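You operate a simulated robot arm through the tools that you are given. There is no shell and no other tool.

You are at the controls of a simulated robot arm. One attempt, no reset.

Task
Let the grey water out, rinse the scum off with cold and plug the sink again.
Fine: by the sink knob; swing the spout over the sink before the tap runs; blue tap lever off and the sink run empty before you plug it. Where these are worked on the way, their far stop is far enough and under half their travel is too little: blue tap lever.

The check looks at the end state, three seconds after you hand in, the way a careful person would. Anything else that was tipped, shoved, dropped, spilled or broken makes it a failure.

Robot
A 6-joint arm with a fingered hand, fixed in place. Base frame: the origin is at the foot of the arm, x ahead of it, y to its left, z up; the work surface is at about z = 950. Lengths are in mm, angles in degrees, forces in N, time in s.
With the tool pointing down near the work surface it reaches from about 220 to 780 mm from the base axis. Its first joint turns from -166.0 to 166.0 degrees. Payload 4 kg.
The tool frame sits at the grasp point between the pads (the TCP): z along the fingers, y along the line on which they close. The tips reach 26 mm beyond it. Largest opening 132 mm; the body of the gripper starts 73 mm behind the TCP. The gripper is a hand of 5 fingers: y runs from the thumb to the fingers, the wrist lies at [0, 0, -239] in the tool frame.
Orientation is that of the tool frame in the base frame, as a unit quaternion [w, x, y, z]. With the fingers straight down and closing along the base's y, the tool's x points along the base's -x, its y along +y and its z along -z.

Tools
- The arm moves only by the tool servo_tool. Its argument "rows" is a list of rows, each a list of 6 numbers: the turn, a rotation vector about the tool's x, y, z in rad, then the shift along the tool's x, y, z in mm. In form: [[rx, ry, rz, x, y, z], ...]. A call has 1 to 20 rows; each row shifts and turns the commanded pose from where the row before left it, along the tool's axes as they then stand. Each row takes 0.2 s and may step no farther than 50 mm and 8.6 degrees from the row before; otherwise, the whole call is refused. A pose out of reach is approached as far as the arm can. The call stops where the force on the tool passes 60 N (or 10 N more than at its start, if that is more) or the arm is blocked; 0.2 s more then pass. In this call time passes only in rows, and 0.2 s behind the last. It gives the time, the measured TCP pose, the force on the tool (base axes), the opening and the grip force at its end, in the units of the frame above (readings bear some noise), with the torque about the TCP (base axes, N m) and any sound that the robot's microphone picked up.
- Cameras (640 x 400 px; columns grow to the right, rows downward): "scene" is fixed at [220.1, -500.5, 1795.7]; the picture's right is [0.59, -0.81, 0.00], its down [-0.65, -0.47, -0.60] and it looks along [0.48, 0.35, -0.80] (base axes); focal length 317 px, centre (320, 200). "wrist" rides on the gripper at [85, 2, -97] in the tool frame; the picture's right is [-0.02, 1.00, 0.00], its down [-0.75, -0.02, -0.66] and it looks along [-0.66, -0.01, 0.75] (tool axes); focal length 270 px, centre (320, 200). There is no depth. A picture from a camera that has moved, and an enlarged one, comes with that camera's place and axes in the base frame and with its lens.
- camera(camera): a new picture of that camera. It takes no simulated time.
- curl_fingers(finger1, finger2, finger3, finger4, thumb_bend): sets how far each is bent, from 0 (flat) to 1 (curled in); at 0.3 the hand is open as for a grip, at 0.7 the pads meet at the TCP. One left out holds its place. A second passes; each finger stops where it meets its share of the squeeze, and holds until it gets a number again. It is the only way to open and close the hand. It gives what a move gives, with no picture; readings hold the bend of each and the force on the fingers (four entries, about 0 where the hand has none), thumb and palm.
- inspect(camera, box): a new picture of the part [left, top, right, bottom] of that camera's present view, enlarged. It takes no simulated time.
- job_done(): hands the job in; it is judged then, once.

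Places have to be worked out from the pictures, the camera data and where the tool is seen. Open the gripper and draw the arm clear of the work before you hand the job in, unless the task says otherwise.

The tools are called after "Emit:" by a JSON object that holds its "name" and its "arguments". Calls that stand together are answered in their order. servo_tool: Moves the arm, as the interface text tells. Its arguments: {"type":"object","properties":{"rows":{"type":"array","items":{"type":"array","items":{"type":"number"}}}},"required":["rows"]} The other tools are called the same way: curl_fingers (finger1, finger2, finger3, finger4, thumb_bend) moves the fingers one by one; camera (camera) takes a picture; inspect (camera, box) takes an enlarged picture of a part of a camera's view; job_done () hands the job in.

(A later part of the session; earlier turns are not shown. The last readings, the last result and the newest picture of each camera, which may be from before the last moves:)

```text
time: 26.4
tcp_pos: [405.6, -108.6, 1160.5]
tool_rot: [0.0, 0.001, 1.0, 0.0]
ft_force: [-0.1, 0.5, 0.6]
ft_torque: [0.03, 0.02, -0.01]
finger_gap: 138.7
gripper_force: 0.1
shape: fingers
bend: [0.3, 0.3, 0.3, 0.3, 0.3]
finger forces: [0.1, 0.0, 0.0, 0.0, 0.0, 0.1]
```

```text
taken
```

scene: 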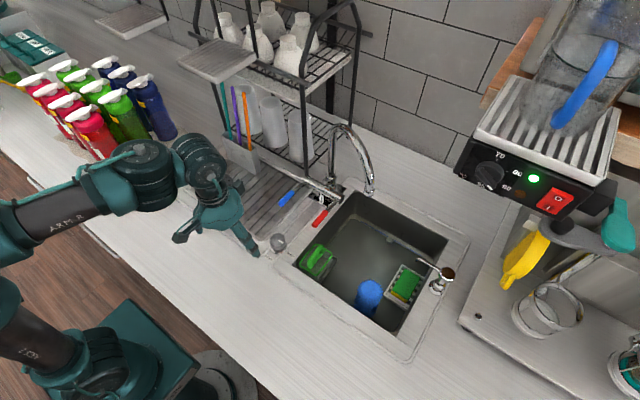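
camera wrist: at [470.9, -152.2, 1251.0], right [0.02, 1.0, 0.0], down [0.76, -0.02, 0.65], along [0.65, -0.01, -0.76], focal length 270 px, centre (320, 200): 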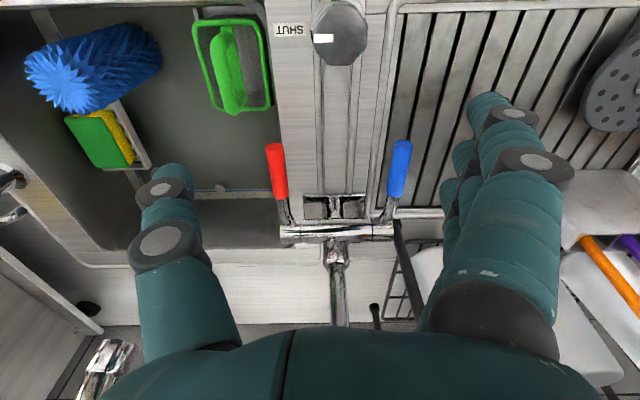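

This path works without limits. I continue to a point above the knob.

Emit:
{"name": "servo_tool", "arguments": {"rows": [[0, 0, 0, -35, -9, 23], [0, 0, 0, -35, -9, 23], [0, 0, 0, -35, -9, 24]]}}

Emit:
{"name": "camera", "arguments": {"camera": "wrist"}}

Emit:
{"name": "inspect", "arguments": {"camera": "scene", "box": [200, 140, 400, 290]}}

```text
time: 27.2
tcp_pos: [508.8, -134.8, 1091.0]
tool_rot: [0.0, 0.0, 1.0, -0.001]
ft_force: [0.0, 0.3, 0.1]
ft_torque: [-0.02, -0.02, 0.0]
finger_gap: 138.8
gripper_force: 0.1
shape: fingers
bend: [0.3, 0.3, 0.3, 0.3, 0.3]
finger forces: [0.0, 0.0, 0.1, 0.0, 0.0, 0.1]
```

```text
taken
camera wrist: at [424.5, -132.9, 1187.4], right [0.02, 1.0, 0.0], down [0.75, -0.02, 0.66], along [0.66, -0.01, -0.75], focal length 270 px, centre (320, 200)
```

wrist: 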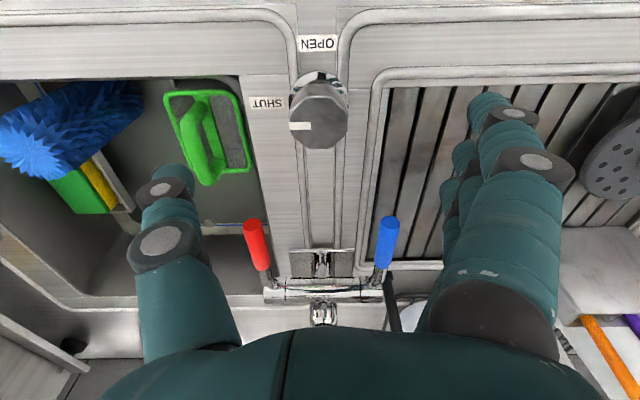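

```text
2.67 times, centred on (300, 215) of scene
camera zoom: at [220.1, -500.5, 1795.7], right [0.59, -0.81, 0.0], down [-0.65, -0.47, -0.6], along [0.48, 0.35, -0.8], focal length 845 px, centre (373, 160)
```

zoom: 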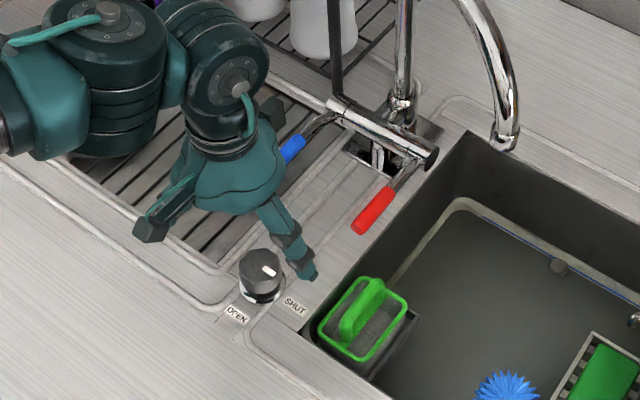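

The knob is centred at about (516,-134) with its top near z≈990. I partly close the thumb and middle fingers to stay clear of the green brush by the sink edge, then lower around the knob.

Emit:
{"name": "curl_fingers", "arguments": {"finger2": 0.42, "finger3": 0.42, "thumb_bend": 0.42}}

Emit:
{"name": "servo_tool", "arguments": {"rows": [[0, 0, 0, -3, 1, 35], [0, 0, 0, -3, 0, 30], [0, 0, 0, 0, 0, 15]]}}

Emit:
{"name": "camera", "arguments": {"camera": "wrist"}}

Emit:
{"name": "inspect", "arguments": {"camera": "scene", "box": [200, 160, 360, 280]}}

```text
time: 28.2
tcp_pos: [509.0, -135.9, 1090.9]
tool_rot: [-0.002, 0.001, 1.0, 0.001]
ft_force: [-0.2, -0.4, 0.1]
ft_torque: [-0.02, 0.02, -0.05]
finger_gap: 120.4
gripper_force: 0.0
shape: fingers
bend: [0.3, 0.42, 0.42, 0.3, 0.42]
finger forces: [0.0, 0.0, 0.0, 0.0, 0.0, 0.0]
```

```text
time: 29.0
tcp_pos: [514.3, -134.1, 1010.8]
tool_rot: [-0.001, 0.001, 1.0, 0.001]
ft_force: [0.4, 0.8, -0.3]
ft_torque: [-0.01, 0.03, -0.01]
finger_gap: 120.6
gripper_force: 0.0
shape: fingers
bend: [0.3, 0.42, 0.42, 0.3, 0.42]
finger forces: [0.0, 0.1, 0.0, 0.0, 0.1, 0.0]
```

```text
taken
camera wrist: at [429.8, -131.9, 1108.5], right [0.02, 1.0, 0.0], down [0.75, -0.02, 0.66], along [0.66, -0.01, -0.75], focal length 270 px, centre (320, 200)
```

wrist: 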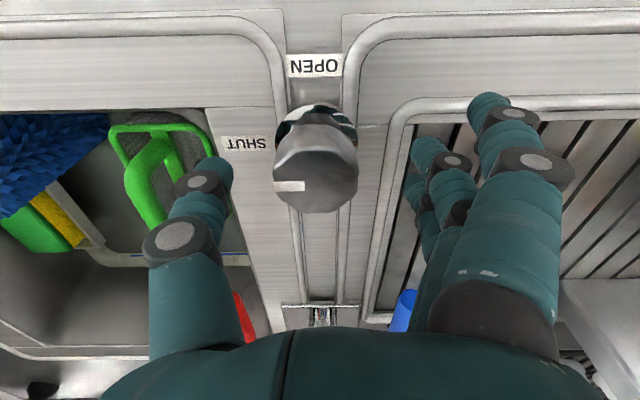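

```text
3.33 times, centred on (280, 220) of scene
camera zoom: at [220.1, -500.5, 1795.7], right [0.59, -0.81, 0.0], down [-0.65, -0.47, -0.6], along [0.48, 0.35, -0.8], focal length 1056 px, centre (453, 133)
```

zoom: 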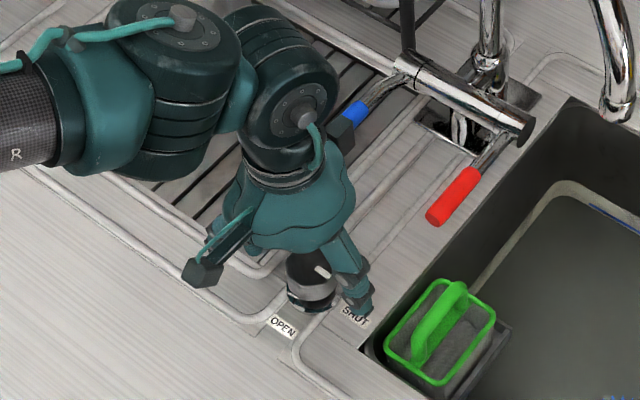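

The knob is centred in the hand. I lower the remaining 24 mm and watch the force.

Emit:
{"name": "servo_tool", "arguments": {"rows": [[0, 0, 0, -3, 0, 12], [0, 0, 0, 0, 0, 12]]}}

Emit:
{"name": "curl_fingers", "arguments": {"finger2": 0.7, "finger3": 0.7, "thumb_bend": 0.7}}

Emit:
{"name": "camera", "arguments": {"camera": "wrist"}}

Emit:
{"name": "inspect", "arguments": {"camera": "scene", "box": [200, 160, 360, 280]}}

```text
time: 29.6
tcp_pos: [515.6, -133.9, 988.3]
tool_rot: [0.0, 0.001, 1.0, 0.001]
ft_force: [0.7, -0.5, -0.1]
ft_torque: [0.01, -0.02, -0.02]
finger_gap: 120.5
gripper_force: 0.0
shape: fingers
bend: [0.3, 0.42, 0.42, 0.3, 0.42]
finger forces: [0.1, 0.1, 0.0, 0.1, 0.0, 0.0]
```

```text
time: 30.6
tcp_pos: [517.0, -135.0, 988.3]
tool_rot: [0.0, 0.001, 1.0, 0.001]
ft_force: [2.3, -3.6, 5.4]
ft_torque: [0.46, -0.05, -0.02]
finger_gap: 94.9
gripper_force: 21.6
shape: fingers
bend: [0.3, 0.62, 0.62, 0.3, 0.62]
finger forces: [0.1, 15.1, 8.1, 0.0, 19.4, 0.0]
```

```text
taken
camera wrist: at [432.3, -131.7, 1085.0], right [0.02, 1.0, 0.0], down [0.75, -0.02, 0.66], along [0.66, -0.01, -0.75], focal length 270 px, centre (320, 200)
```

wrist: 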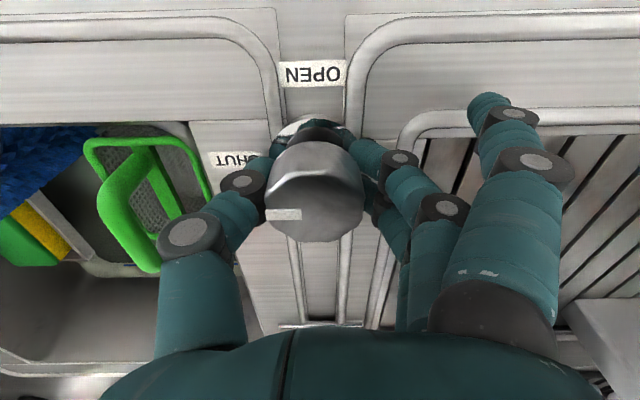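

```text
3.33 times, centred on (280, 220) of scene
camera zoom: at [220.1, -500.5, 1795.7], right [0.59, -0.81, 0.0], down [-0.65, -0.47, -0.6], along [0.48, 0.35, -0.8], focal length 1056 px, centre (453, 133)
```

zoom: 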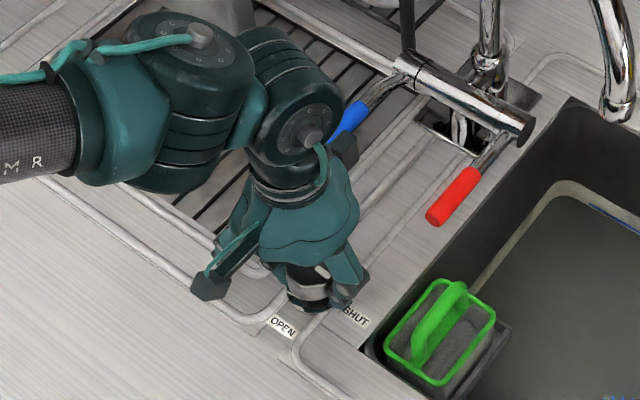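

The knob is held at about 20 N. I turn clockwise seen from above (tool +z), from SHUT toward OPEN: half the way first, then check.

Emit:
{"name": "servo_tool", "arguments": {"rows": [[0, 0, 0.12, 0, 0, 0], [0, 0, 0.12, 0, 0, 0], [0, 0, 0.12, 0, 0, 0], [0, 0, 0.12, 0, 0, 0], [0, 0, 0.12, 0, 0, 0], [0, 0, 0.12, 0, 0, 0]]}}

Emit:
{"name": "camera", "arguments": {"camera": "wrist"}}

Emit:
{"name": "inspect", "arguments": {"camera": "scene", "box": [200, 160, 440, 340]}}

```text
time: 32.0
tcp_pos: [518.9, -133.7, 989.1]
tool_rot: [-0.001, 0.355, 0.935, 0.0]
ft_force: [-9.0, -3.1, 4.7]
ft_torque: [0.42, -0.13, 0.27]
finger_gap: 96.4
gripper_force: 22.7
shape: fingers
bend: [0.3, 0.64, 0.63, 0.3, 0.62]
finger forces: [0.1, 13.6, 7.1, 0.1, 24.1, 0.0]
```

```text
taken
camera wrist: at [456.1, -76.3, 1085.2], right [0.68, 0.74, 0.0], down [0.56, -0.51, 0.66], along [0.48, -0.44, -0.75], focal length 270 px, centre (320, 200)
```

wrist: 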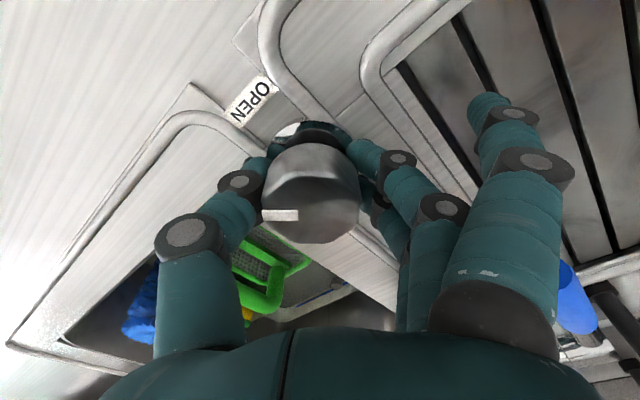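

```text
2.22 times, centred on (320, 250) of scene
camera zoom: at [220.1, -500.5, 1795.7], right [0.59, -0.81, 0.0], down [-0.65, -0.47, -0.6], along [0.48, 0.35, -0.8], focal length 704 px, centre (320, 89)
```

zoom: 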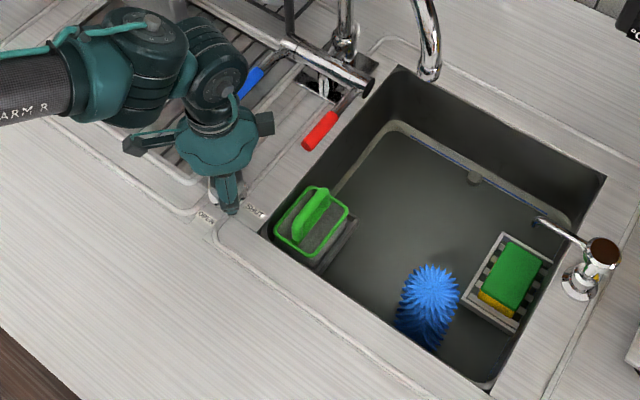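

The knob turns with the hand, and it's about halfway. I continue to OPEN.

Emit:
{"name": "servo_tool", "arguments": {"rows": [[0, 0, 0.12, 0, 0, 0], [0, 0, 0.12, 0, 0, 0], [0, 0, 0.12, 0, 0, 0], [0, 0, 0.12, 0, 0, 0], [0, 0, 0.12, 0, 0, 0], [0, 0, 0.12, 0, 0, 0], [0, 0, 0.13, 0, 0, 0]]}}

Emit:
{"name": "camera", "arguments": {"camera": "wrist"}}

Emit:
{"name": "inspect", "arguments": {"camera": "scene", "box": [200, 160, 440, 340]}}

```text
time: 33.6
tcp_pos: [517.6, -134.1, 989.7]
tool_rot: [0.0, 0.708, 0.706, 0.0]
ft_force: [-3.4, -2.4, 2.2]
ft_torque: [0.02, -0.37, 0.43]
finger_gap: 95.9
gripper_force: 19.0
shape: fingers
bend: [0.3, 0.63, 0.63, 0.3, 0.63]
finger forces: [0.1, 9.3, 10.8, 0.0, 17.5, 0.1]
```

```text
taken
camera wrist: at [520.4, -49.6, 1085.3], right [1.0, -0.02, 0.0], down [-0.02, -0.75, 0.66], along [-0.02, -0.66, -0.75], focal length 270 px, centre (320, 200)
```

wrist: 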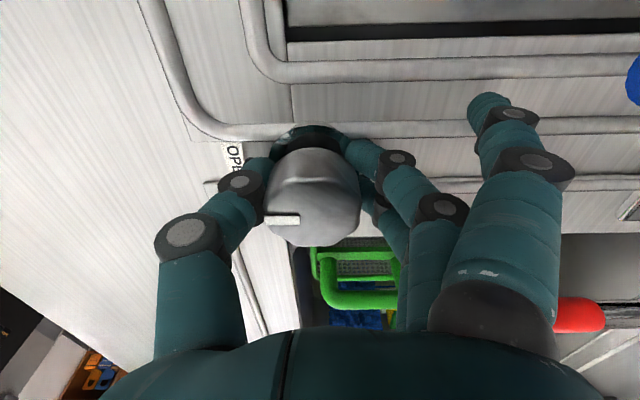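

```text
2.22 times, centred on (320, 250) of scene
camera zoom: at [220.1, -500.5, 1795.7], right [0.59, -0.81, 0.0], down [-0.65, -0.47, -0.6], along [0.48, 0.35, -0.8], focal length 704 px, centre (320, 89)
```

zoom: 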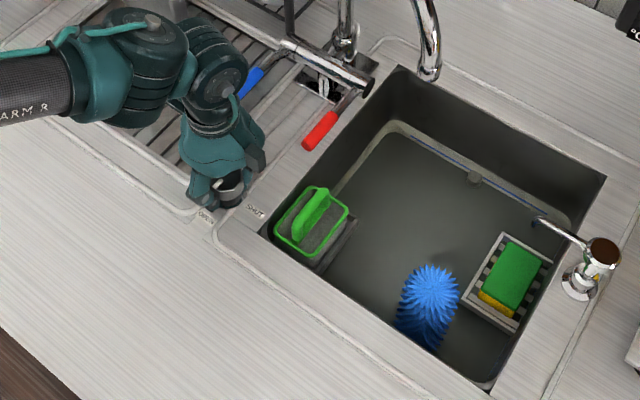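

The mark now points at OPEN after a full 90°. I release the knob and see whether the water drops.

Emit:
{"name": "curl_fingers", "arguments": {"finger2": 0.42, "finger3": 0.42, "thumb_bend": 0.42}}

Emit:
{"name": "servo_tool", "arguments": {"rows": [[0, 0, 0, 0, 0, -30], [0, 0, 0, 0, 0, -40], [0, 0, 0, 0, 0, -40], [0, 0, 0, 0, 0, 0], [0, 0, 0, 0, 0, 0], [0, 0, 0, 0, 0, 0], [0, 0, 0, 0, 0, 0], [0, 0, 0, 0, 0, 0]]}}

Emit:
{"name": "inspect", "arguments": {"camera": "scene", "box": [240, 160, 480, 340]}}

Emit:
{"name": "camera", "arguments": {"camera": "wrist"}}

```text
time: 34.6
tcp_pos: [519.2, -134.0, 989.4]
tool_rot: [-0.001, 0.708, 0.706, 0.0]
ft_force: [0.3, 0.5, -0.2]
ft_torque: [0.01, 0.01, 0.0]
finger_gap: 119.2
gripper_force: 0.2
shape: fingers
bend: [0.3, 0.42, 0.42, 0.3, 0.42]
finger forces: [0.0, 0.1, 0.0, 0.0, 0.0, 0.0]
```

```text
time: 36.4
tcp_pos: [518.2, -133.5, 1098.9]
tool_rot: [-0.001, 0.708, 0.706, 0.0]
ft_force: [-0.1, -1.3, 0.3]
ft_torque: [0.0, -0.03, 0.04]
finger_gap: 119.3
gripper_force: 0.1
shape: fingers
bend: [0.3, 0.42, 0.42, 0.3, 0.42]
finger forces: [0.0, 0.0, 0.0, 0.1, 0.0, 0.1]
```

```text
2.22 times, centred on (360, 250) of scene
camera zoom: at [220.1, -500.5, 1795.7], right [0.59, -0.81, 0.0], down [-0.65, -0.47, -0.6], along [0.48, 0.35, -0.8], focal length 704 px, centre (231, 89)
```

zoom: 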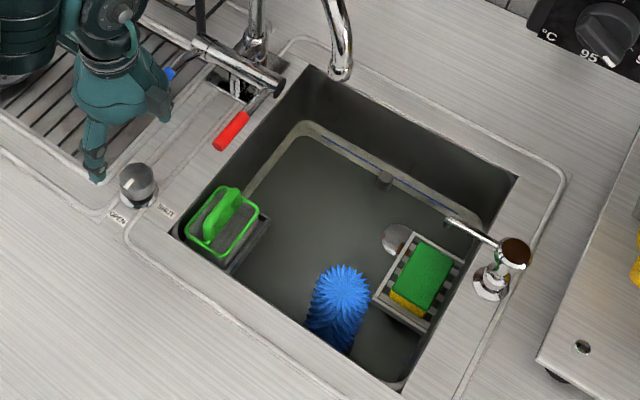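

```text
taken
camera wrist: at [520.0, -48.6, 1195.7], right [1.0, -0.02, 0.0], down [-0.02, -0.75, 0.66], along [-0.02, -0.66, -0.75], focal length 270 px, centre (320, 200)
```

wrist: 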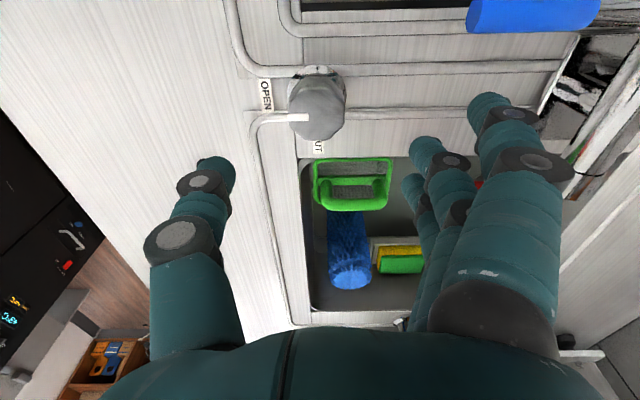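

The drain is open: the water has dropped and a pale disc now shows by the basket. Next I move the hand so the wrist camera sees the blue lever from the side.

Emit:
{"name": "servo_tool", "arguments": {"rows": [[0, 0, 0, 33, 22, -6], [0, 0, 0, 33, 22, -6], [0, 0, 0, 33, 20, -6], [0, 0, 0, 33, 20, -6]]}}

Emit:
{"name": "camera", "arguments": {"camera": "wrist"}}

Emit:
{"name": "inspect", "arguments": {"camera": "scene", "box": [240, 160, 480, 340]}}

```text
time: 37.4
tcp_pos: [601.6, -2.7, 1121.8]
tool_rot: [-0.001, 0.708, 0.706, 0.001]
ft_force: [0.4, -0.3, -0.2]
ft_torque: [0.0, 0.02, 0.01]
finger_gap: 119.5
gripper_force: 0.1
shape: fingers
bend: [0.3, 0.42, 0.42, 0.3, 0.42]
finger forces: [0.0, 0.0, 0.0, 0.1, 0.0, 0.1]
```

```text
taken
camera wrist: at [604.1, 82.8, 1218.8], right [1.0, -0.02, 0.0], down [-0.02, -0.75, 0.66], along [-0.02, -0.66, -0.75], focal length 270 px, centre (320, 200)
```

wrist: 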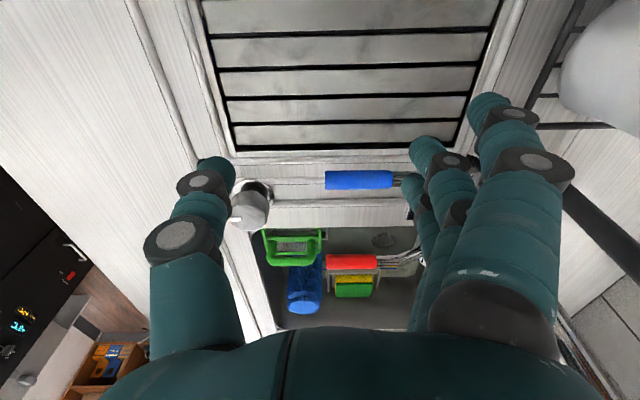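

```text
2.22 times, centred on (360, 250) of scene
camera zoom: at [220.1, -500.5, 1795.7], right [0.59, -0.81, 0.0], down [-0.65, -0.47, -0.6], along [0.48, 0.35, -0.8], focal length 704 px, centre (231, 89)
```

zoom: 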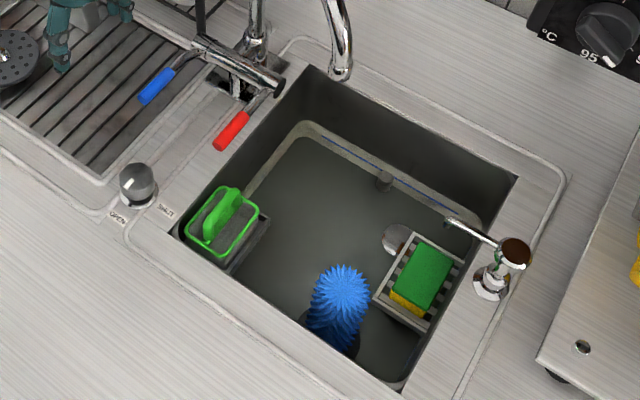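

The handle runs horizontally from x≈604 to 666 at y≈-71, z≈1016, and pivots at the bar near x≈726, so it most likely lifts. I back off, turn the hand back to yaw 0 and pitch it forward about 48° to approach the handle from the front.

Emit:
{"name": "servo_tool", "arguments": {"rows": [[0, 0, 0, -10, -40, 0], [0, 0, 0, -10, -40, 0], [0, 0, -0.1428, 0, 0, 0], [0, 0, -0.1428, 0, 0, 0], [0, 0, -0.1428, 0, 0, 0], [0, 0, -0.1428, 0, 0, 0], [0, 0, -0.1428, 0, 0, 0], [0, 0, -0.1428, 0, 0, 0], [0, 0, -0.1428, 0, 0, 0], [0, 0, -0.1428, 0, 0, 0], [0, 0, -0.1428, 0, 0, 0], [0, 0, -0.1428, 0, 0, 0], [0, 0, -0.1428, 0, 0, 0]]}}

Emit:
{"name": "servo_tool", "arguments": {"rows": [[0, -0.14, 0, 0, 0, 0], [0, -0.14, 0, 0, 0, 0], [0, -0.14, 0, 0, 0, 0], [0, -0.14, 0, 0, 0, 0], [0, -0.14, 0, 0, 0, 0], [0, -0.14, 0, 0, 0, 0]]}}

Emit:
{"name": "camera", "arguments": {"camera": "wrist"}}

Emit:
{"name": "camera", "arguments": {"camera": "scene"}}

```text
time: 40.2
tcp_pos: [522.7, -21.7, 1122.4]
tool_rot: [0.0, -0.001, 1.0, 0.001]
ft_force: [0.1, 0.6, -0.3]
ft_torque: [-0.01, -0.01, 0.02]
finger_gap: 119.1
gripper_force: 0.1
shape: fingers
bend: [0.3, 0.42, 0.42, 0.3, 0.42]
finger forces: [0.0, 0.0, 0.0, 0.0, 0.1, 0.1]
```

```text
time: 41.6
tcp_pos: [523.2, -22.7, 1122.4]
tool_rot: [0.409, 0.0, 0.913, 0.0]
ft_force: [-0.1, -0.4, 0.9]
ft_torque: [-0.02, 0.0, 0.0]
finger_gap: 119.5
gripper_force: 0.1
shape: fingers
bend: [0.3, 0.42, 0.42, 0.3, 0.42]
finger forces: [0.1, 0.1, 0.1, 0.0, 0.0, 0.0]
```

```text
taken
camera wrist: at [394.2, -19.5, 1123.9], right [0.01, 1.0, 0.02], down [0.01, -0.02, 1.0], along [1.0, -0.01, -0.01], focal length 270 px, centre (320, 200)
```

wrist: 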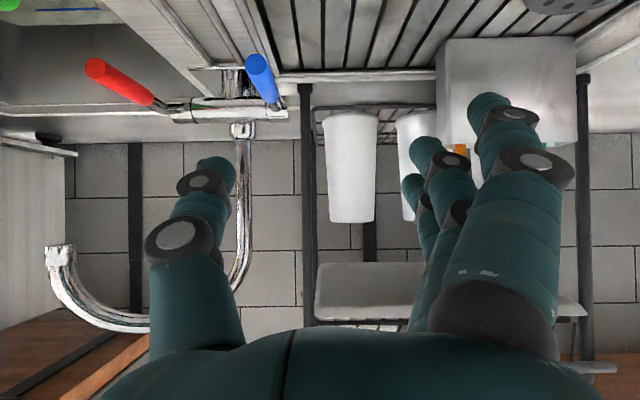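

```text
taken
```

scene: 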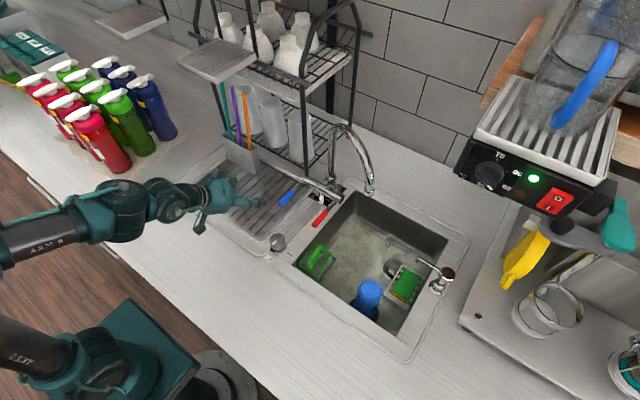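

The sink has drained and scum shows on the bottom. The blue handle is confirmed at y≈-71, z≈1017, nearly horizontal, so I line up in y and advance along the tool axis toward it.

Emit:
{"name": "servo_tool", "arguments": {"rows": [[0, 0, 0, 0, -24, 10], [0, 0, 0, 0, -24, 20], [0, 0, 0, 2, 0, 40], [0, 0, 0, 2, 0, 40]]}}

Emit:
{"name": "camera", "arguments": {"camera": "wrist"}}

Emit:
{"name": "inspect", "arguments": {"camera": "scene", "box": [200, 130, 400, 280]}}

```text
time: 42.6
tcp_pos: [603.5, -70.1, 1046.0]
tool_rot: [0.408, 0.002, 0.913, 0.0]
ft_force: [1.3, 0.8, 0.3]
ft_torque: [0.0, 0.02, -0.05]
finger_gap: 119.5
gripper_force: 0.1
shape: fingers
bend: [0.3, 0.42, 0.42, 0.3, 0.42]
finger forces: [0.1, 0.1, 0.1, 0.0, 0.0, 0.1]
```

```text
taken
camera wrist: at [474.2, -67.2, 1047.9], right [0.02, 1.0, 0.02], down [0.01, -0.02, 1.0], along [1.0, -0.02, -0.01], focal length 270 px, centre (320, 200)
```

wrist: 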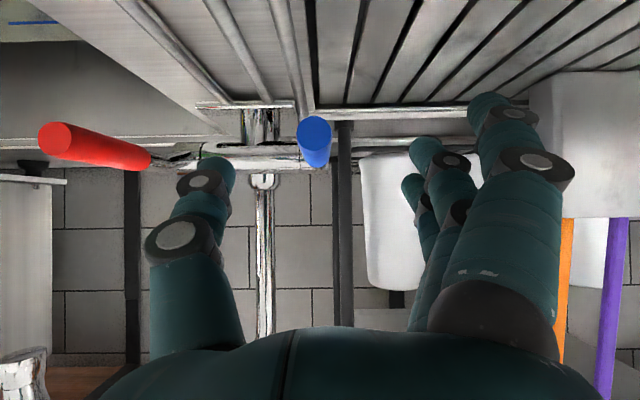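

```text
2.67 times, centred on (300, 205) of scene
camera zoom: at [220.1, -500.5, 1795.7], right [0.59, -0.81, 0.0], down [-0.65, -0.47, -0.6], along [0.48, 0.35, -0.8], focal length 845 px, centre (373, 187)
```

zoom: 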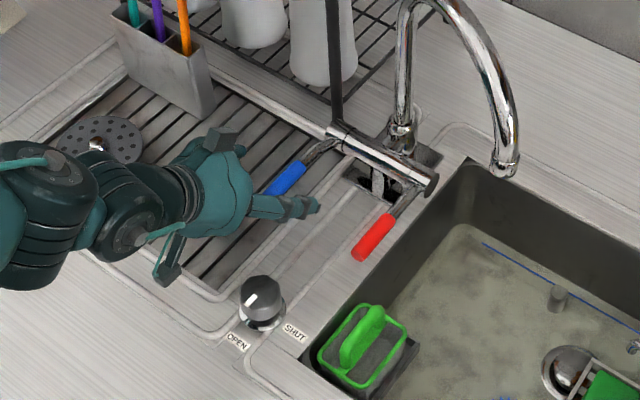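

The handle is centred between the thumb and fingers. I advance the last 40 mm and pinch it.

Emit:
{"name": "servo_tool", "arguments": {"rows": [[0, 0, 0, 2.7, -1, 20], [0, 0, 0, 2.7, 0, 20]]}}

Emit:
{"name": "curl_fingers", "arguments": {"finger2": 0.7, "finger3": 0.7, "thumb_bend": 0.7}}

Emit:
{"name": "camera", "arguments": {"camera": "wrist"}}

Emit:
{"name": "inspect", "arguments": {"camera": "scene", "box": [200, 130, 400, 280]}}

```text
time: 43.2
tcp_pos: [630.3, -68.6, 1015.7]
tool_rot: [0.408, 0.001, 0.913, 0.001]
ft_force: [-0.3, 0.3, -0.1]
ft_torque: [0.03, 0.03, 0.0]
finger_gap: 119.7
gripper_force: 0.0
shape: fingers
bend: [0.3, 0.42, 0.42, 0.3, 0.42]
finger forces: [0.0, 0.0, 0.1, 0.0, 0.1, 0.0]
```

```text
time: 44.2
tcp_pos: [629.8, -69.7, 1015.4]
tool_rot: [0.408, 0.0, 0.913, 0.001]
ft_force: [3.2, -2.6, 0.2]
ft_torque: [0.01, 0.03, 0.04]
finger_gap: 81.7
gripper_force: 3.5
shape: fingers
bend: [0.3, 0.7, 0.66, 0.3, 0.68]
finger forces: [0.0, 0.0, 2.8, 0.0, 4.7, 0.1]
```

```text
taken
camera wrist: at [501.5, -67.9, 1016.9], right [0.02, 1.0, 0.02], down [0.01, -0.02, 1.0], along [1.0, -0.02, -0.01], focal length 270 px, centre (320, 200)
```

wrist: 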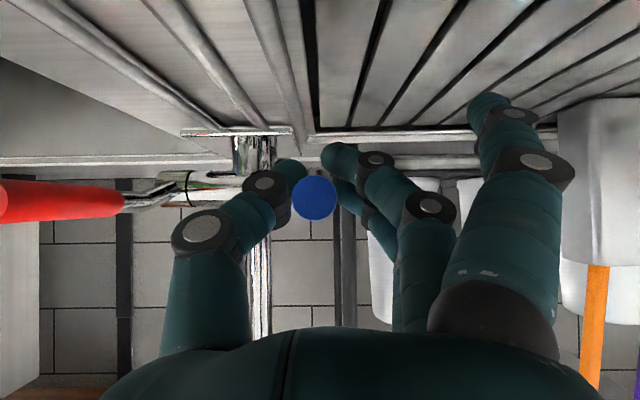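

```text
2.67 times, centred on (300, 205) of scene
camera zoom: at [220.1, -500.5, 1795.7], right [0.59, -0.81, 0.0], down [-0.65, -0.47, -0.6], along [0.48, 0.35, -0.8], focal length 845 px, centre (373, 187)
```

zoom: 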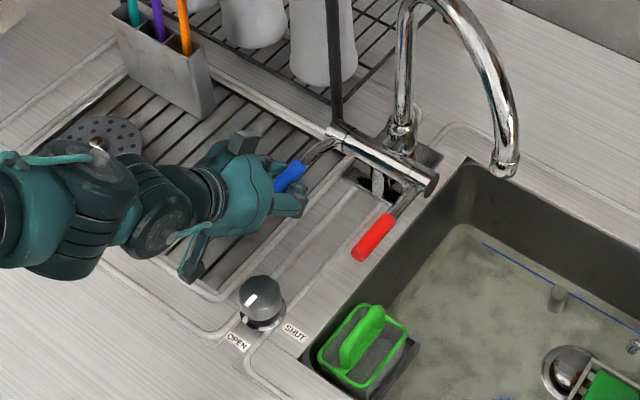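

Finger 2 has passed under the handle while finger 3 and the thumb touch its sides, which is a good hook for lifting. I firm the grip and test with a small upward move.

Emit:
{"name": "curl_fingers", "arguments": {"finger2": 0.8, "finger3": 0.8, "thumb_bend": 0.8}}

Emit:
{"name": "servo_tool", "arguments": {"rows": [[0, 0, 0, -3.7, 0, -3.3], [0, 0, 0, -3.7, 0, -3.3], [0, 0, 0, -3.7, 0, -3.3]]}}

Emit:
{"name": "camera", "arguments": {"camera": "wrist"}}

Emit:
{"name": "inspect", "arguments": {"camera": "scene", "box": [240, 130, 400, 250]}}

```text
time: 45.2
tcp_pos: [630.0, -69.9, 1014.9]
tool_rot: [0.406, 0.001, 0.914, 0.001]
ft_force: [5.7, -2.8, -1.8]
ft_torque: [0.01, 0.02, 0.06]
finger_gap: 77.2
gripper_force: 9.8
shape: fingers
bend: [0.3, 0.78, 0.71, 0.3, 0.71]
finger forces: [0.0, 0.0, 6.1, 0.0, 14.0, 0.0]
```

```text
time: 46.0
tcp_pos: [628.7, -68.9, 1029.8]
tool_rot: [0.406, 0.001, 0.914, 0.0]
ft_force: [1.7, 4.2, -3.0]
ft_torque: [-0.01, 0.05, 0.1]
finger_gap: 72.0
gripper_force: 2.6
shape: fingers
bend: [0.3, 0.79, 0.71, 0.3, 0.74]
finger forces: [0.1, 0.1, 4.4, 0.0, 0.1, 0.1]
```

```text
taken
camera wrist: at [500.2, -67.5, 1031.9], right [0.01, 1.0, 0.02], down [0.01, -0.02, 1.0], along [1.0, -0.01, -0.01], focal length 270 px, centre (320, 200)
```

wrist: 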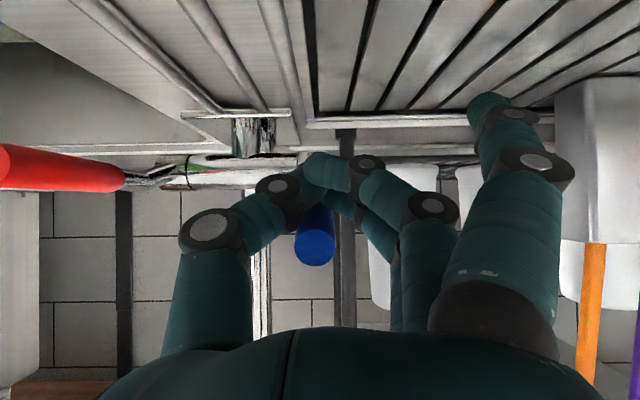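

```text
3.33 times, centred on (320, 190) of scene
camera zoom: at [220.1, -500.5, 1795.7], right [0.59, -0.81, 0.0], down [-0.65, -0.47, -0.6], along [0.48, 0.35, -0.8], focal length 1056 px, centre (320, 233)
```

zoom: 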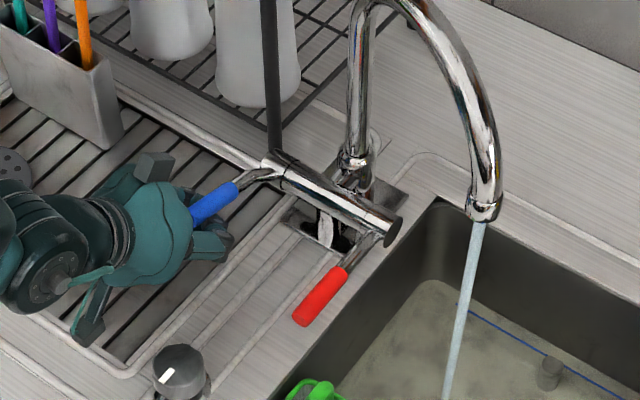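

The lever lifts and water is running into the sink. I keep lifting along the lever's arc toward its stop, watching the force.

Emit:
{"name": "servo_tool", "arguments": {"rows": [[0, 0, 0, -8.5, 0, -2.9], [0, 0, 0, -8.5, 0, -2.9], [0, 0, 0, -8.5, 0, -2.9], [0, 0, 0, -8.5, 0, -2.9]]}}

Emit:
{"name": "camera", "arguments": {"camera": "wrist"}}

Emit:
{"name": "inspect", "arguments": {"camera": "scene", "box": [230, 120, 470, 340]}}

```text
time: 47.0
tcp_pos: [642.1, -70.6, 1062.8]
tool_rot: [0.407, 0.002, 0.913, 0.0]
ft_force: [0.4, 1.9, -1.6]
ft_torque: [-0.03, 0.04, 0.05]
finger_gap: 72.0
gripper_force: 1.4
shape: fingers
bend: [0.3, 0.79, 0.72, 0.3, 0.74]
finger forces: [0.0, 0.0, 3.6, 0.0, 0.1, 0.0]
```

```text
taken
camera wrist: at [513.6, -68.8, 1064.4], right [0.02, 1.0, 0.02], down [0.01, -0.02, 1.0], along [1.0, -0.02, -0.01], focal length 270 px, centre (320, 200)
```

wrist: 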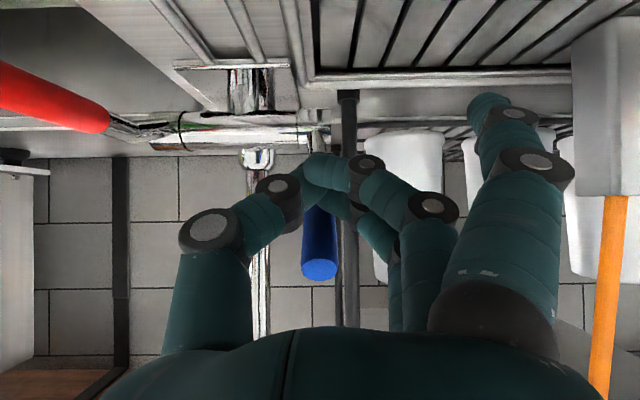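

```text
1.82 times, centred on (350, 230) of scene
camera zoom: at [220.1, -500.5, 1795.7], right [0.59, -0.81, 0.0], down [-0.65, -0.47, -0.6], along [0.48, 0.35, -0.8], focal length 576 px, centre (266, 146)
```

zoom: 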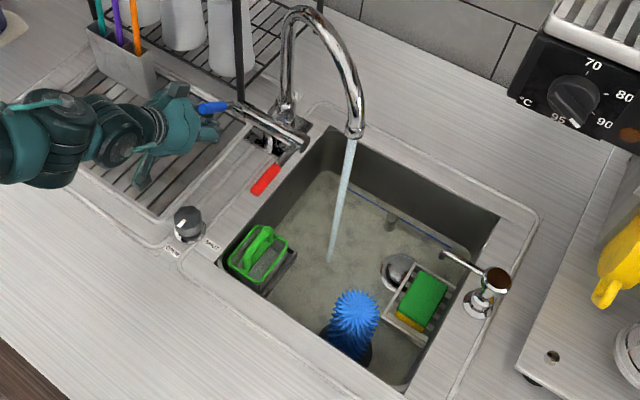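

The lever is now about 37° up and the force is low. I continue.

Emit:
{"name": "servo_tool", "arguments": {"rows": [[0, 0, 0, -8.9, 0, -0.6], [0, 0, 0, -8.9, 0, -0.6], [0, 0, 0, -8.9, 0, -0.6], [0, 0, 0, -8.9, 0, -0.6]]}}

Emit:
{"name": "camera", "arguments": {"camera": "wrist"}}

Emit:
{"name": "inspect", "arguments": {"camera": "scene", "box": [230, 120, 470, 340]}}

```text
time: 47.7
tcp_pos: [647.6, -69.5, 1066.9]
tool_rot: [0.392, 0.001, 0.92, 0.002]
ft_force: [-11.1, 4.2, -6.4]
ft_torque: [-0.05, 0.12, 0.08]
finger_gap: 71.9
gripper_force: 7.2
shape: fingers
bend: [0.3, 0.79, 0.73, 0.3, 0.74]
finger forces: [0.0, 0.0, 14.4, 0.1, 0.1, 0.1]
stopped in row 3: the force on the tool passed its limit at 66 N (the readings are from after the stop); the commanded pose is now the measured one
```

```text
taken
camera wrist: at [519.8, -67.6, 1073.6], right [0.01, 1.0, 0.02], down [0.05, -0.02, 1.0], along [1.0, -0.01, -0.05], focal length 270 px, centre (320, 200)
```

wrist: 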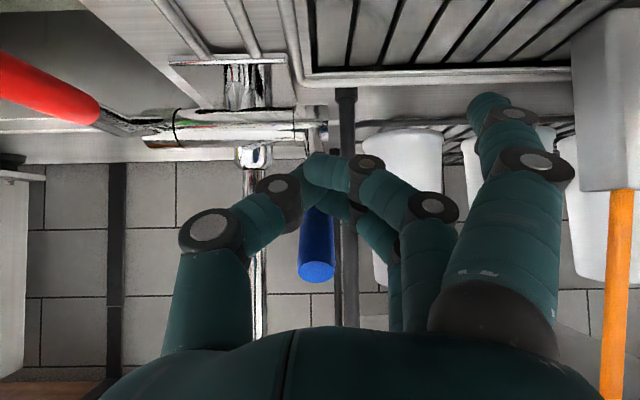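

```text
1.82 times, centred on (350, 230) of scene
camera zoom: at [220.1, -500.5, 1795.7], right [0.59, -0.81, 0.0], down [-0.65, -0.47, -0.6], along [0.48, 0.35, -0.8], focal length 576 px, centre (266, 146)
```

zoom: 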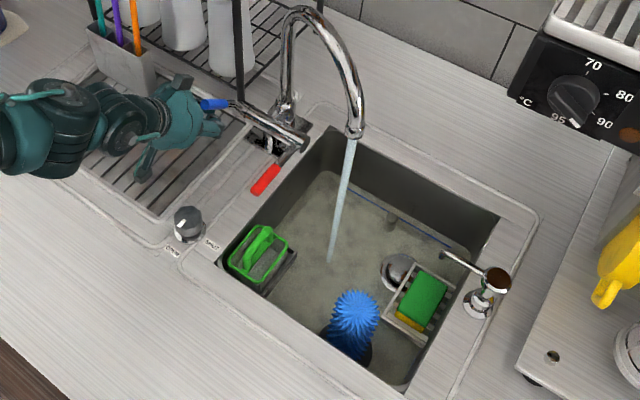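

The lever hit its far stop at about 40°. I hold here and let the cold water rinse while I watch the scum.

Emit:
{"name": "servo_tool", "arguments": {"rows": [[0, 0, 0, 0, 0, 0], [0, 0, 0, 0, 0, 0], [0, 0, 0, 0, 0, 0], [0, 0, 0, 0, 0, 0], [0, 0, 0, 0, 0, 0], [0, 0, 0, 0, 0, 0], [0, 0, 0, 0, 0, 0], [0, 0, 0, 0, 0, 0], [0, 0, 0, 0, 0, 0], [0, 0, 0, 0, 0, 0], [0, 0, 0, 0, 0, 0], [0, 0, 0, 0, 0, 0], [0, 0, 0, 0, 0, 0], [0, 0, 0, 0, 0, 0], [0, 0, 0, 0, 0, 0]]}}

Emit:
{"name": "inspect", "arguments": {"camera": "scene", "box": [230, 120, 470, 340]}}

```text
time: 50.9
tcp_pos: [648.3, -69.1, 1068.6]
tool_rot: [0.393, 0.001, 0.92, 0.002]
ft_force: [-20.2, 4.3, -18.0]
ft_torque: [-0.04, 0.49, 0.12]
finger_gap: 71.8
gripper_force: 14.1
shape: fingers
bend: [0.3, 0.79, 0.73, 0.3, 0.74]
finger forces: [0.1, 0.0, 27.9, 0.1, 0.0, 0.0]
```

```text
1.82 times, centred on (350, 230) of scene
camera zoom: at [220.1, -500.5, 1795.7], right [0.59, -0.81, 0.0], down [-0.65, -0.47, -0.6], along [0.48, 0.35, -0.8], focal length 576 px, centre (266, 146)
```

zoom: 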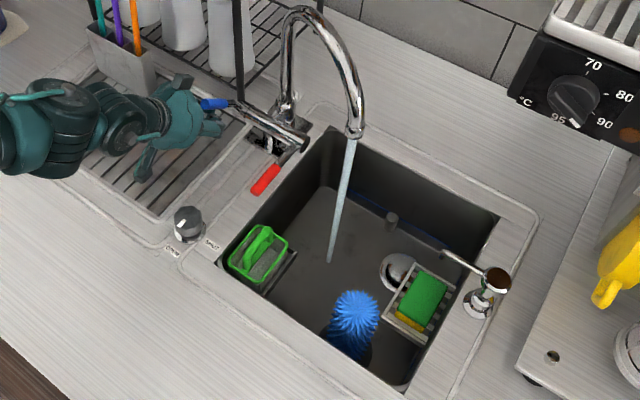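

The scum looks largely gone. I zoom in to check for residue.

Emit:
{"name": "inspect", "arguments": {"camera": "scene", "box": [290, 180, 460, 340]}}

Emit:
{"name": "servo_tool", "arguments": {"rows": [[0, 0, 0, 1, 0, 1], [0, 0, 0, 0, 0, 0], [0, 0, 0, 0, 0, 0], [0, 0, 0, 0, 0, 0], [0, 0, 0, 0, 0, 0], [0, 0, 0, 0, 0, 0], [0, 0, 0, 0, 0, 0], [0, 0, 0, 0, 0, 0], [0, 0, 0, 0, 0, 0], [0, 0, 0, 0, 0, 0], [0, 0, 0, 0, 0, 0], [0, 0, 0, 0, 0, 0], [0, 0, 0, 0, 0, 0], [0, 0, 0, 0, 0, 0], [0, 0, 0, 0, 0, 0]]}}

Emit:
{"name": "inspect", "arguments": {"camera": "scene", "box": [290, 180, 460, 340]}}

Emit:
{"name": "camera", "arguments": {"camera": "wrist"}}

```text
2.50 times, centred on (375, 260) of scene
camera zoom: at [220.1, -500.5, 1795.7], right [0.59, -0.81, 0.0], down [-0.65, -0.47, -0.6], along [0.48, 0.35, -0.8], focal length 792 px, centre (182, 50)
```

zoom: 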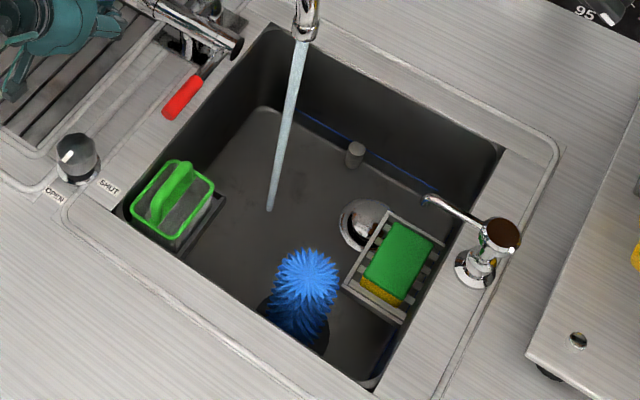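

```text
time: 54.1
tcp_pos: [648.9, -70.8, 1068.2]
tool_rot: [0.394, 0.002, 0.919, 0.001]
ft_force: [-22.6, 6.2, -11.9]
ft_torque: [0.0, 0.28, 0.16]
finger_gap: 71.8
gripper_force: 12.6
shape: fingers
bend: [0.3, 0.79, 0.73, 0.3, 0.74]
finger forces: [0.0, 0.1, 25.4, 0.0, 0.1, 0.0]
```

```text
2.50 times, centred on (375, 260) of scene
camera zoom: at [220.1, -500.5, 1795.7], right [0.59, -0.81, 0.0], down [-0.65, -0.47, -0.6], along [0.48, 0.35, -0.8], focal length 792 px, centre (182, 50)
```

zoom: 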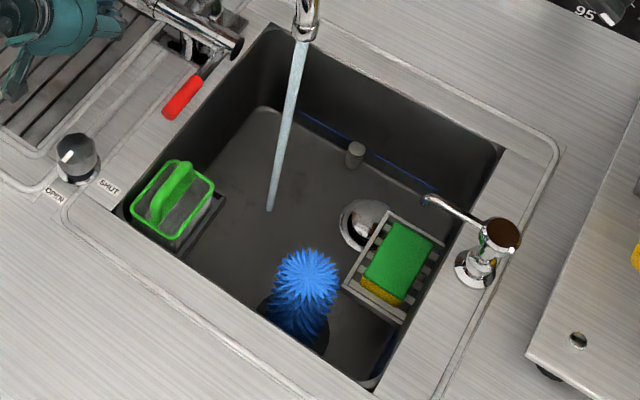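

```text
taken
camera wrist: at [520.4, -67.9, 1073.2], right [0.01, 1.0, 0.02], down [0.04, -0.02, 1.0], along [1.0, -0.01, -0.04], focal length 270 px, centre (320, 200)
```

wrist: 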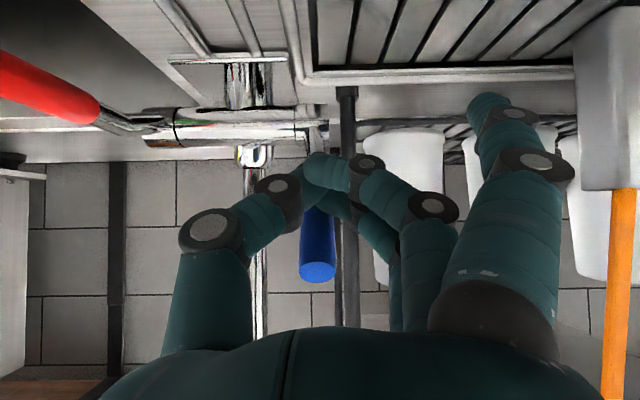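

The basin is clean. To shut the lever, I open the pinch, raise the hand so the fingers can close above the handle, and then press down along the arc.

Emit:
{"name": "curl_fingers", "arguments": {"finger2": 0.4, "finger3": 0.4, "thumb_bend": 0.4}}

Emit:
{"name": "servo_tool", "arguments": {"rows": [[0, 0, 0, -12.3, 0, -4.3], [0, 0, 0, -12.3, 0, -4.3], [0, 0, 0, -12.3, 0, -4.3]]}}

Emit:
{"name": "camera", "arguments": {"camera": "wrist"}}

Emit:
{"name": "inspect", "arguments": {"camera": "scene", "box": [230, 120, 390, 240]}}

```text
time: 55.1
tcp_pos: [649.1, -69.6, 1066.9]
tool_rot: [0.394, 0.002, 0.919, 0.001]
ft_force: [0.2, -0.4, -0.7]
ft_torque: [-0.01, 0.02, 0.06]
finger_gap: 122.6
gripper_force: 0.0
shape: fingers
bend: [0.3, 0.4, 0.4, 0.3, 0.4]
finger forces: [0.1, 0.0, 0.1, 0.0, 0.1, 0.0]
```

```text
time: 55.9
tcp_pos: [665.3, -70.3, 1105.1]
tool_rot: [0.394, 0.001, 0.919, 0.002]
ft_force: [-0.5, 0.6, -0.7]
ft_torque: [0.04, 0.0, 0.03]
finger_gap: 122.6
gripper_force: 0.0
shape: fingers
bend: [0.3, 0.4, 0.4, 0.3, 0.4]
finger forces: [0.1, 0.1, 0.0, 0.0, 0.1, 0.0]
```

```text
taken
camera wrist: at [537.2, -68.3, 1110.3], right [0.02, 1.0, 0.02], down [0.04, -0.02, 1.0], along [1.0, -0.01, -0.04], focal length 270 px, centre (320, 200)
```

wrist: 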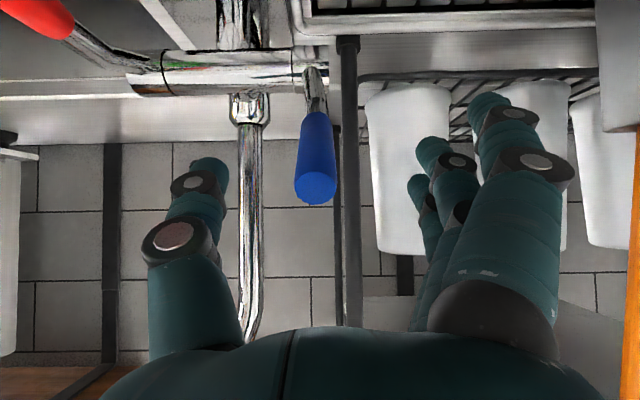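

```text
3.33 times, centred on (310, 180) of scene
camera zoom: at [220.1, -500.5, 1795.7], right [0.59, -0.81, 0.0], down [-0.65, -0.47, -0.6], along [0.48, 0.35, -0.8], focal length 1056 px, centre (353, 267)
```

zoom: 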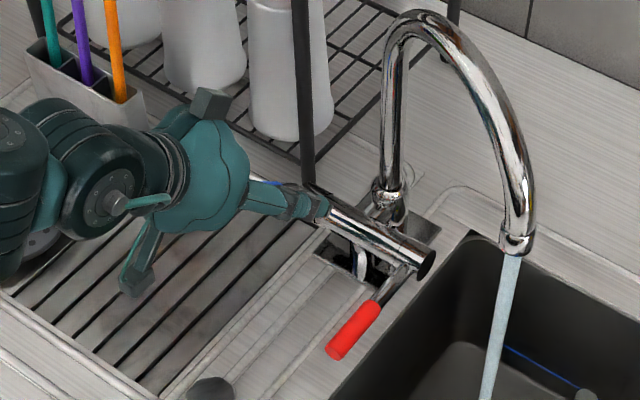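

The handle runs parallel to the fingers about 20 mm below the tool axis. I raise by another 12 mm so all the closing fingers end up above it, then close.

Emit:
{"name": "servo_tool", "arguments": {"rows": [[0, 0, 0, -12, 0, 0]]}}

Emit:
{"name": "curl_fingers", "arguments": {"finger2": 0.8, "finger3": 0.8, "finger4": 0.8, "thumb_bend": 0.75}}

Emit:
{"name": "camera", "arguments": {"camera": "wrist"}}

```text
time: 56.3
tcp_pos: [674.4, -71.1, 1113.8]
tool_rot: [0.394, 0.002, 0.919, 0.001]
ft_force: [0.3, 0.2, -0.2]
ft_torque: [0.04, 0.01, -0.01]
finger_gap: 122.8
gripper_force: 0.0
shape: fingers
bend: [0.3, 0.4, 0.4, 0.3, 0.4]
finger forces: [0.0, 0.1, 0.0, 0.0, 0.0, 0.0]
```

```text
time: 57.3
tcp_pos: [674.9, -69.5, 1114.9]
tool_rot: [0.395, 0.001, 0.919, 0.002]
ft_force: [0.1, 0.1, -0.1]
ft_torque: [-0.02, 0.02, 0.04]
finger_gap: 73.5
gripper_force: 0.1
shape: fingers
bend: [0.3, 0.77, 0.77, 0.8, 0.74]
finger forces: [0.1, 0.1, 0.1, 0.0, 0.1, 0.0]
```

```text
taken
camera wrist: at [546.2, -68.4, 1119.0], right [0.02, 1.0, 0.02], down [0.04, -0.02, 1.0], along [1.0, -0.01, -0.04], focal length 270 px, centre (320, 200)
```

wrist: 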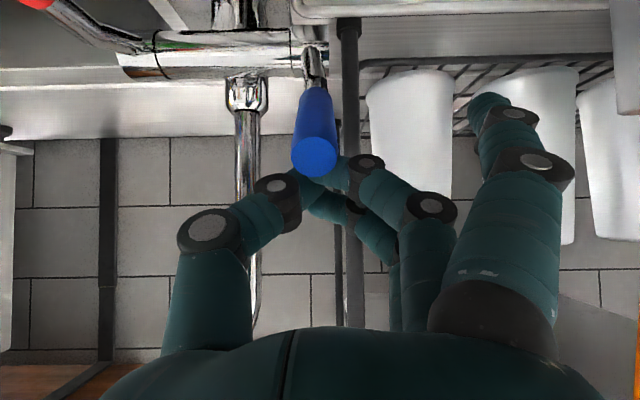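

The fingers are closed just above the handle. I press down along the lever's arc.

Emit:
{"name": "servo_tool", "arguments": {"rows": [[0, 0, 0, 9, 0, 0], [0, 0, 0, 9, 0, 0], [0, 0, 0, 9, 0, 1], [0, 0, 0, 9, 0, 2], [0, 0, 0, 9, 0, 3]]}}

Emit:
{"name": "camera", "arguments": {"camera": "wrist"}}

Emit:
{"name": "inspect", "arguments": {"camera": "scene", "box": [230, 120, 390, 240]}}

```text
time: 58.5
tcp_pos: [647.2, -69.6, 1075.8]
tool_rot: [0.394, 0.002, 0.919, 0.001]
ft_force: [-0.1, -0.4, 0.7]
ft_torque: [0.02, 0.01, 0.0]
finger_gap: 73.5
gripper_force: 0.1
shape: fingers
bend: [0.3, 0.77, 0.77, 0.8, 0.74]
finger forces: [0.0, 0.0, 0.1, 0.0, 0.1, 0.0]
```

```text
taken
camera wrist: at [518.5, -67.3, 1081.4], right [0.01, 1.0, 0.02], down [0.04, -0.02, 1.0], along [1.0, -0.01, -0.04], focal length 270 px, centre (320, 200)
```

wrist: 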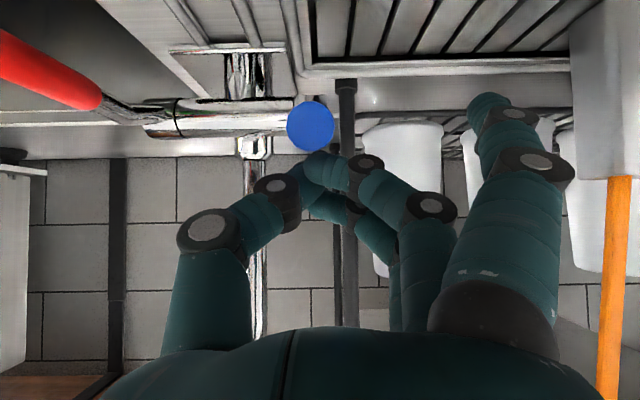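

```text
3.33 times, centred on (310, 180) of scene
camera zoom: at [220.1, -500.5, 1795.7], right [0.59, -0.81, 0.0], down [-0.65, -0.47, -0.6], along [0.48, 0.35, -0.8], focal length 1056 px, centre (353, 267)
```

zoom: 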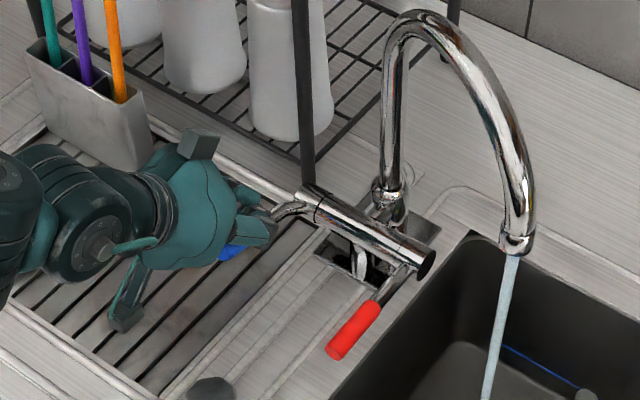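

The lever follows, now about 16° up with water still running. I keep pressing to the closed stop.

Emit:
{"name": "servo_tool", "arguments": {"rows": [[0, 0, 0, 5.4, 0, 3.8], [0, 0, 0, 5.4, 0, 3.8], [0, 0, 0, 5.4, 0, 3.8], [0, 0, 0, 5.4, 0, 3.8]]}}

Emit:
{"name": "camera", "arguments": {"camera": "wrist"}}

Emit:
{"name": "inspect", "arguments": {"camera": "scene", "box": [230, 120, 390, 240]}}

```text
time: 59.5
tcp_pos: [642.4, -70.1, 1048.8]
tool_rot: [0.394, 0.001, 0.919, 0.001]
ft_force: [-0.3, 0.7, 0.6]
ft_torque: [0.0, 0.02, -0.03]
finger_gap: 73.2
gripper_force: 0.2
shape: fingers
bend: [0.3, 0.77, 0.77, 0.8, 0.74]
finger forces: [0.1, 0.0, 0.0, 0.0, 0.0, 0.1]
```

```text
taken
camera wrist: at [514.4, -68.2, 1054.1], right [0.02, 1.0, 0.02], down [0.04, -0.02, 1.0], along [1.0, -0.01, -0.04], focal length 270 px, centre (320, 200)
```

wrist: 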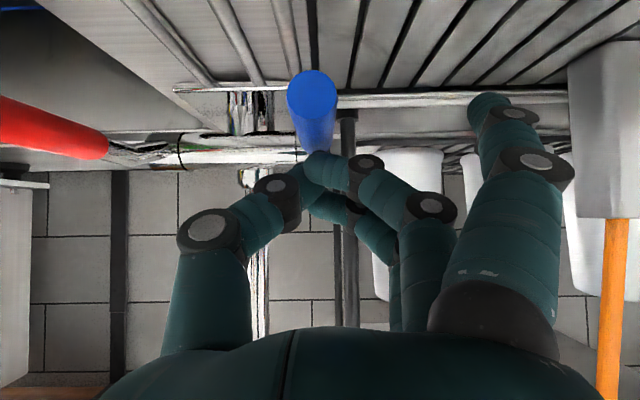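

```text
3.33 times, centred on (310, 180) of scene
camera zoom: at [220.1, -500.5, 1795.7], right [0.59, -0.81, 0.0], down [-0.65, -0.47, -0.6], along [0.48, 0.35, -0.8], focal length 1056 px, centre (353, 267)
```

zoom: 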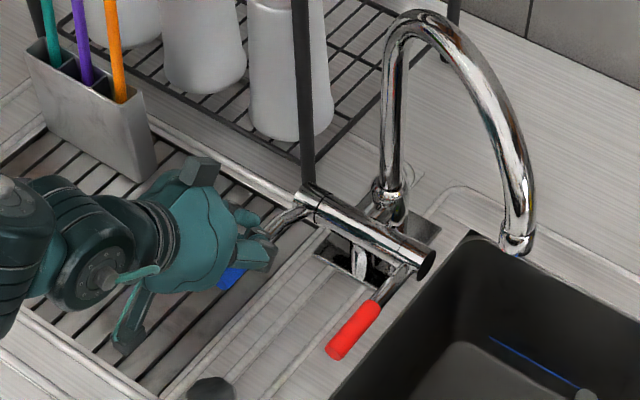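

The water has stopped and the handle is back at about z≈1014. I nudge a few mm more to make sure it's on its closed stop.

Emit:
{"name": "servo_tool", "arguments": {"rows": [[0, 0, 0, 2.5, 0, 2], [0, 0, 0, 2.5, 0, 2]]}}

Emit:
{"name": "camera", "arguments": {"camera": "wrist"}}

```text
time: 60.1
tcp_pos: [643.6, -69.4, 1044.8]
tool_rot: [0.397, 0.001, 0.918, 0.002]
ft_force: [4.0, 3.1, 23.5]
ft_torque: [-0.02, -0.13, 0.01]
finger_gap: 73.3
gripper_force: 15.6
shape: fingers
bend: [0.3, 0.79, 0.77, 0.8, 0.74]
finger forces: [0.1, 32.1, 0.0, 0.0, 0.0, 0.0]
```

```text
taken
camera wrist: at [515.3, -67.9, 1050.4], right [0.01, 1.0, 0.02], down [0.03, -0.02, 1.0], along [1.0, -0.01, -0.04], focal length 270 px, centre (320, 200)
```

wrist: 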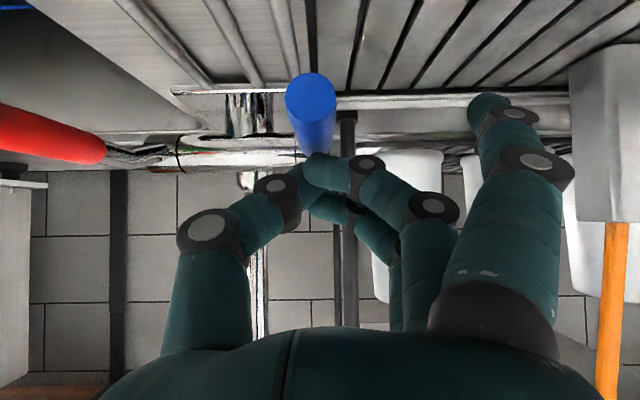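

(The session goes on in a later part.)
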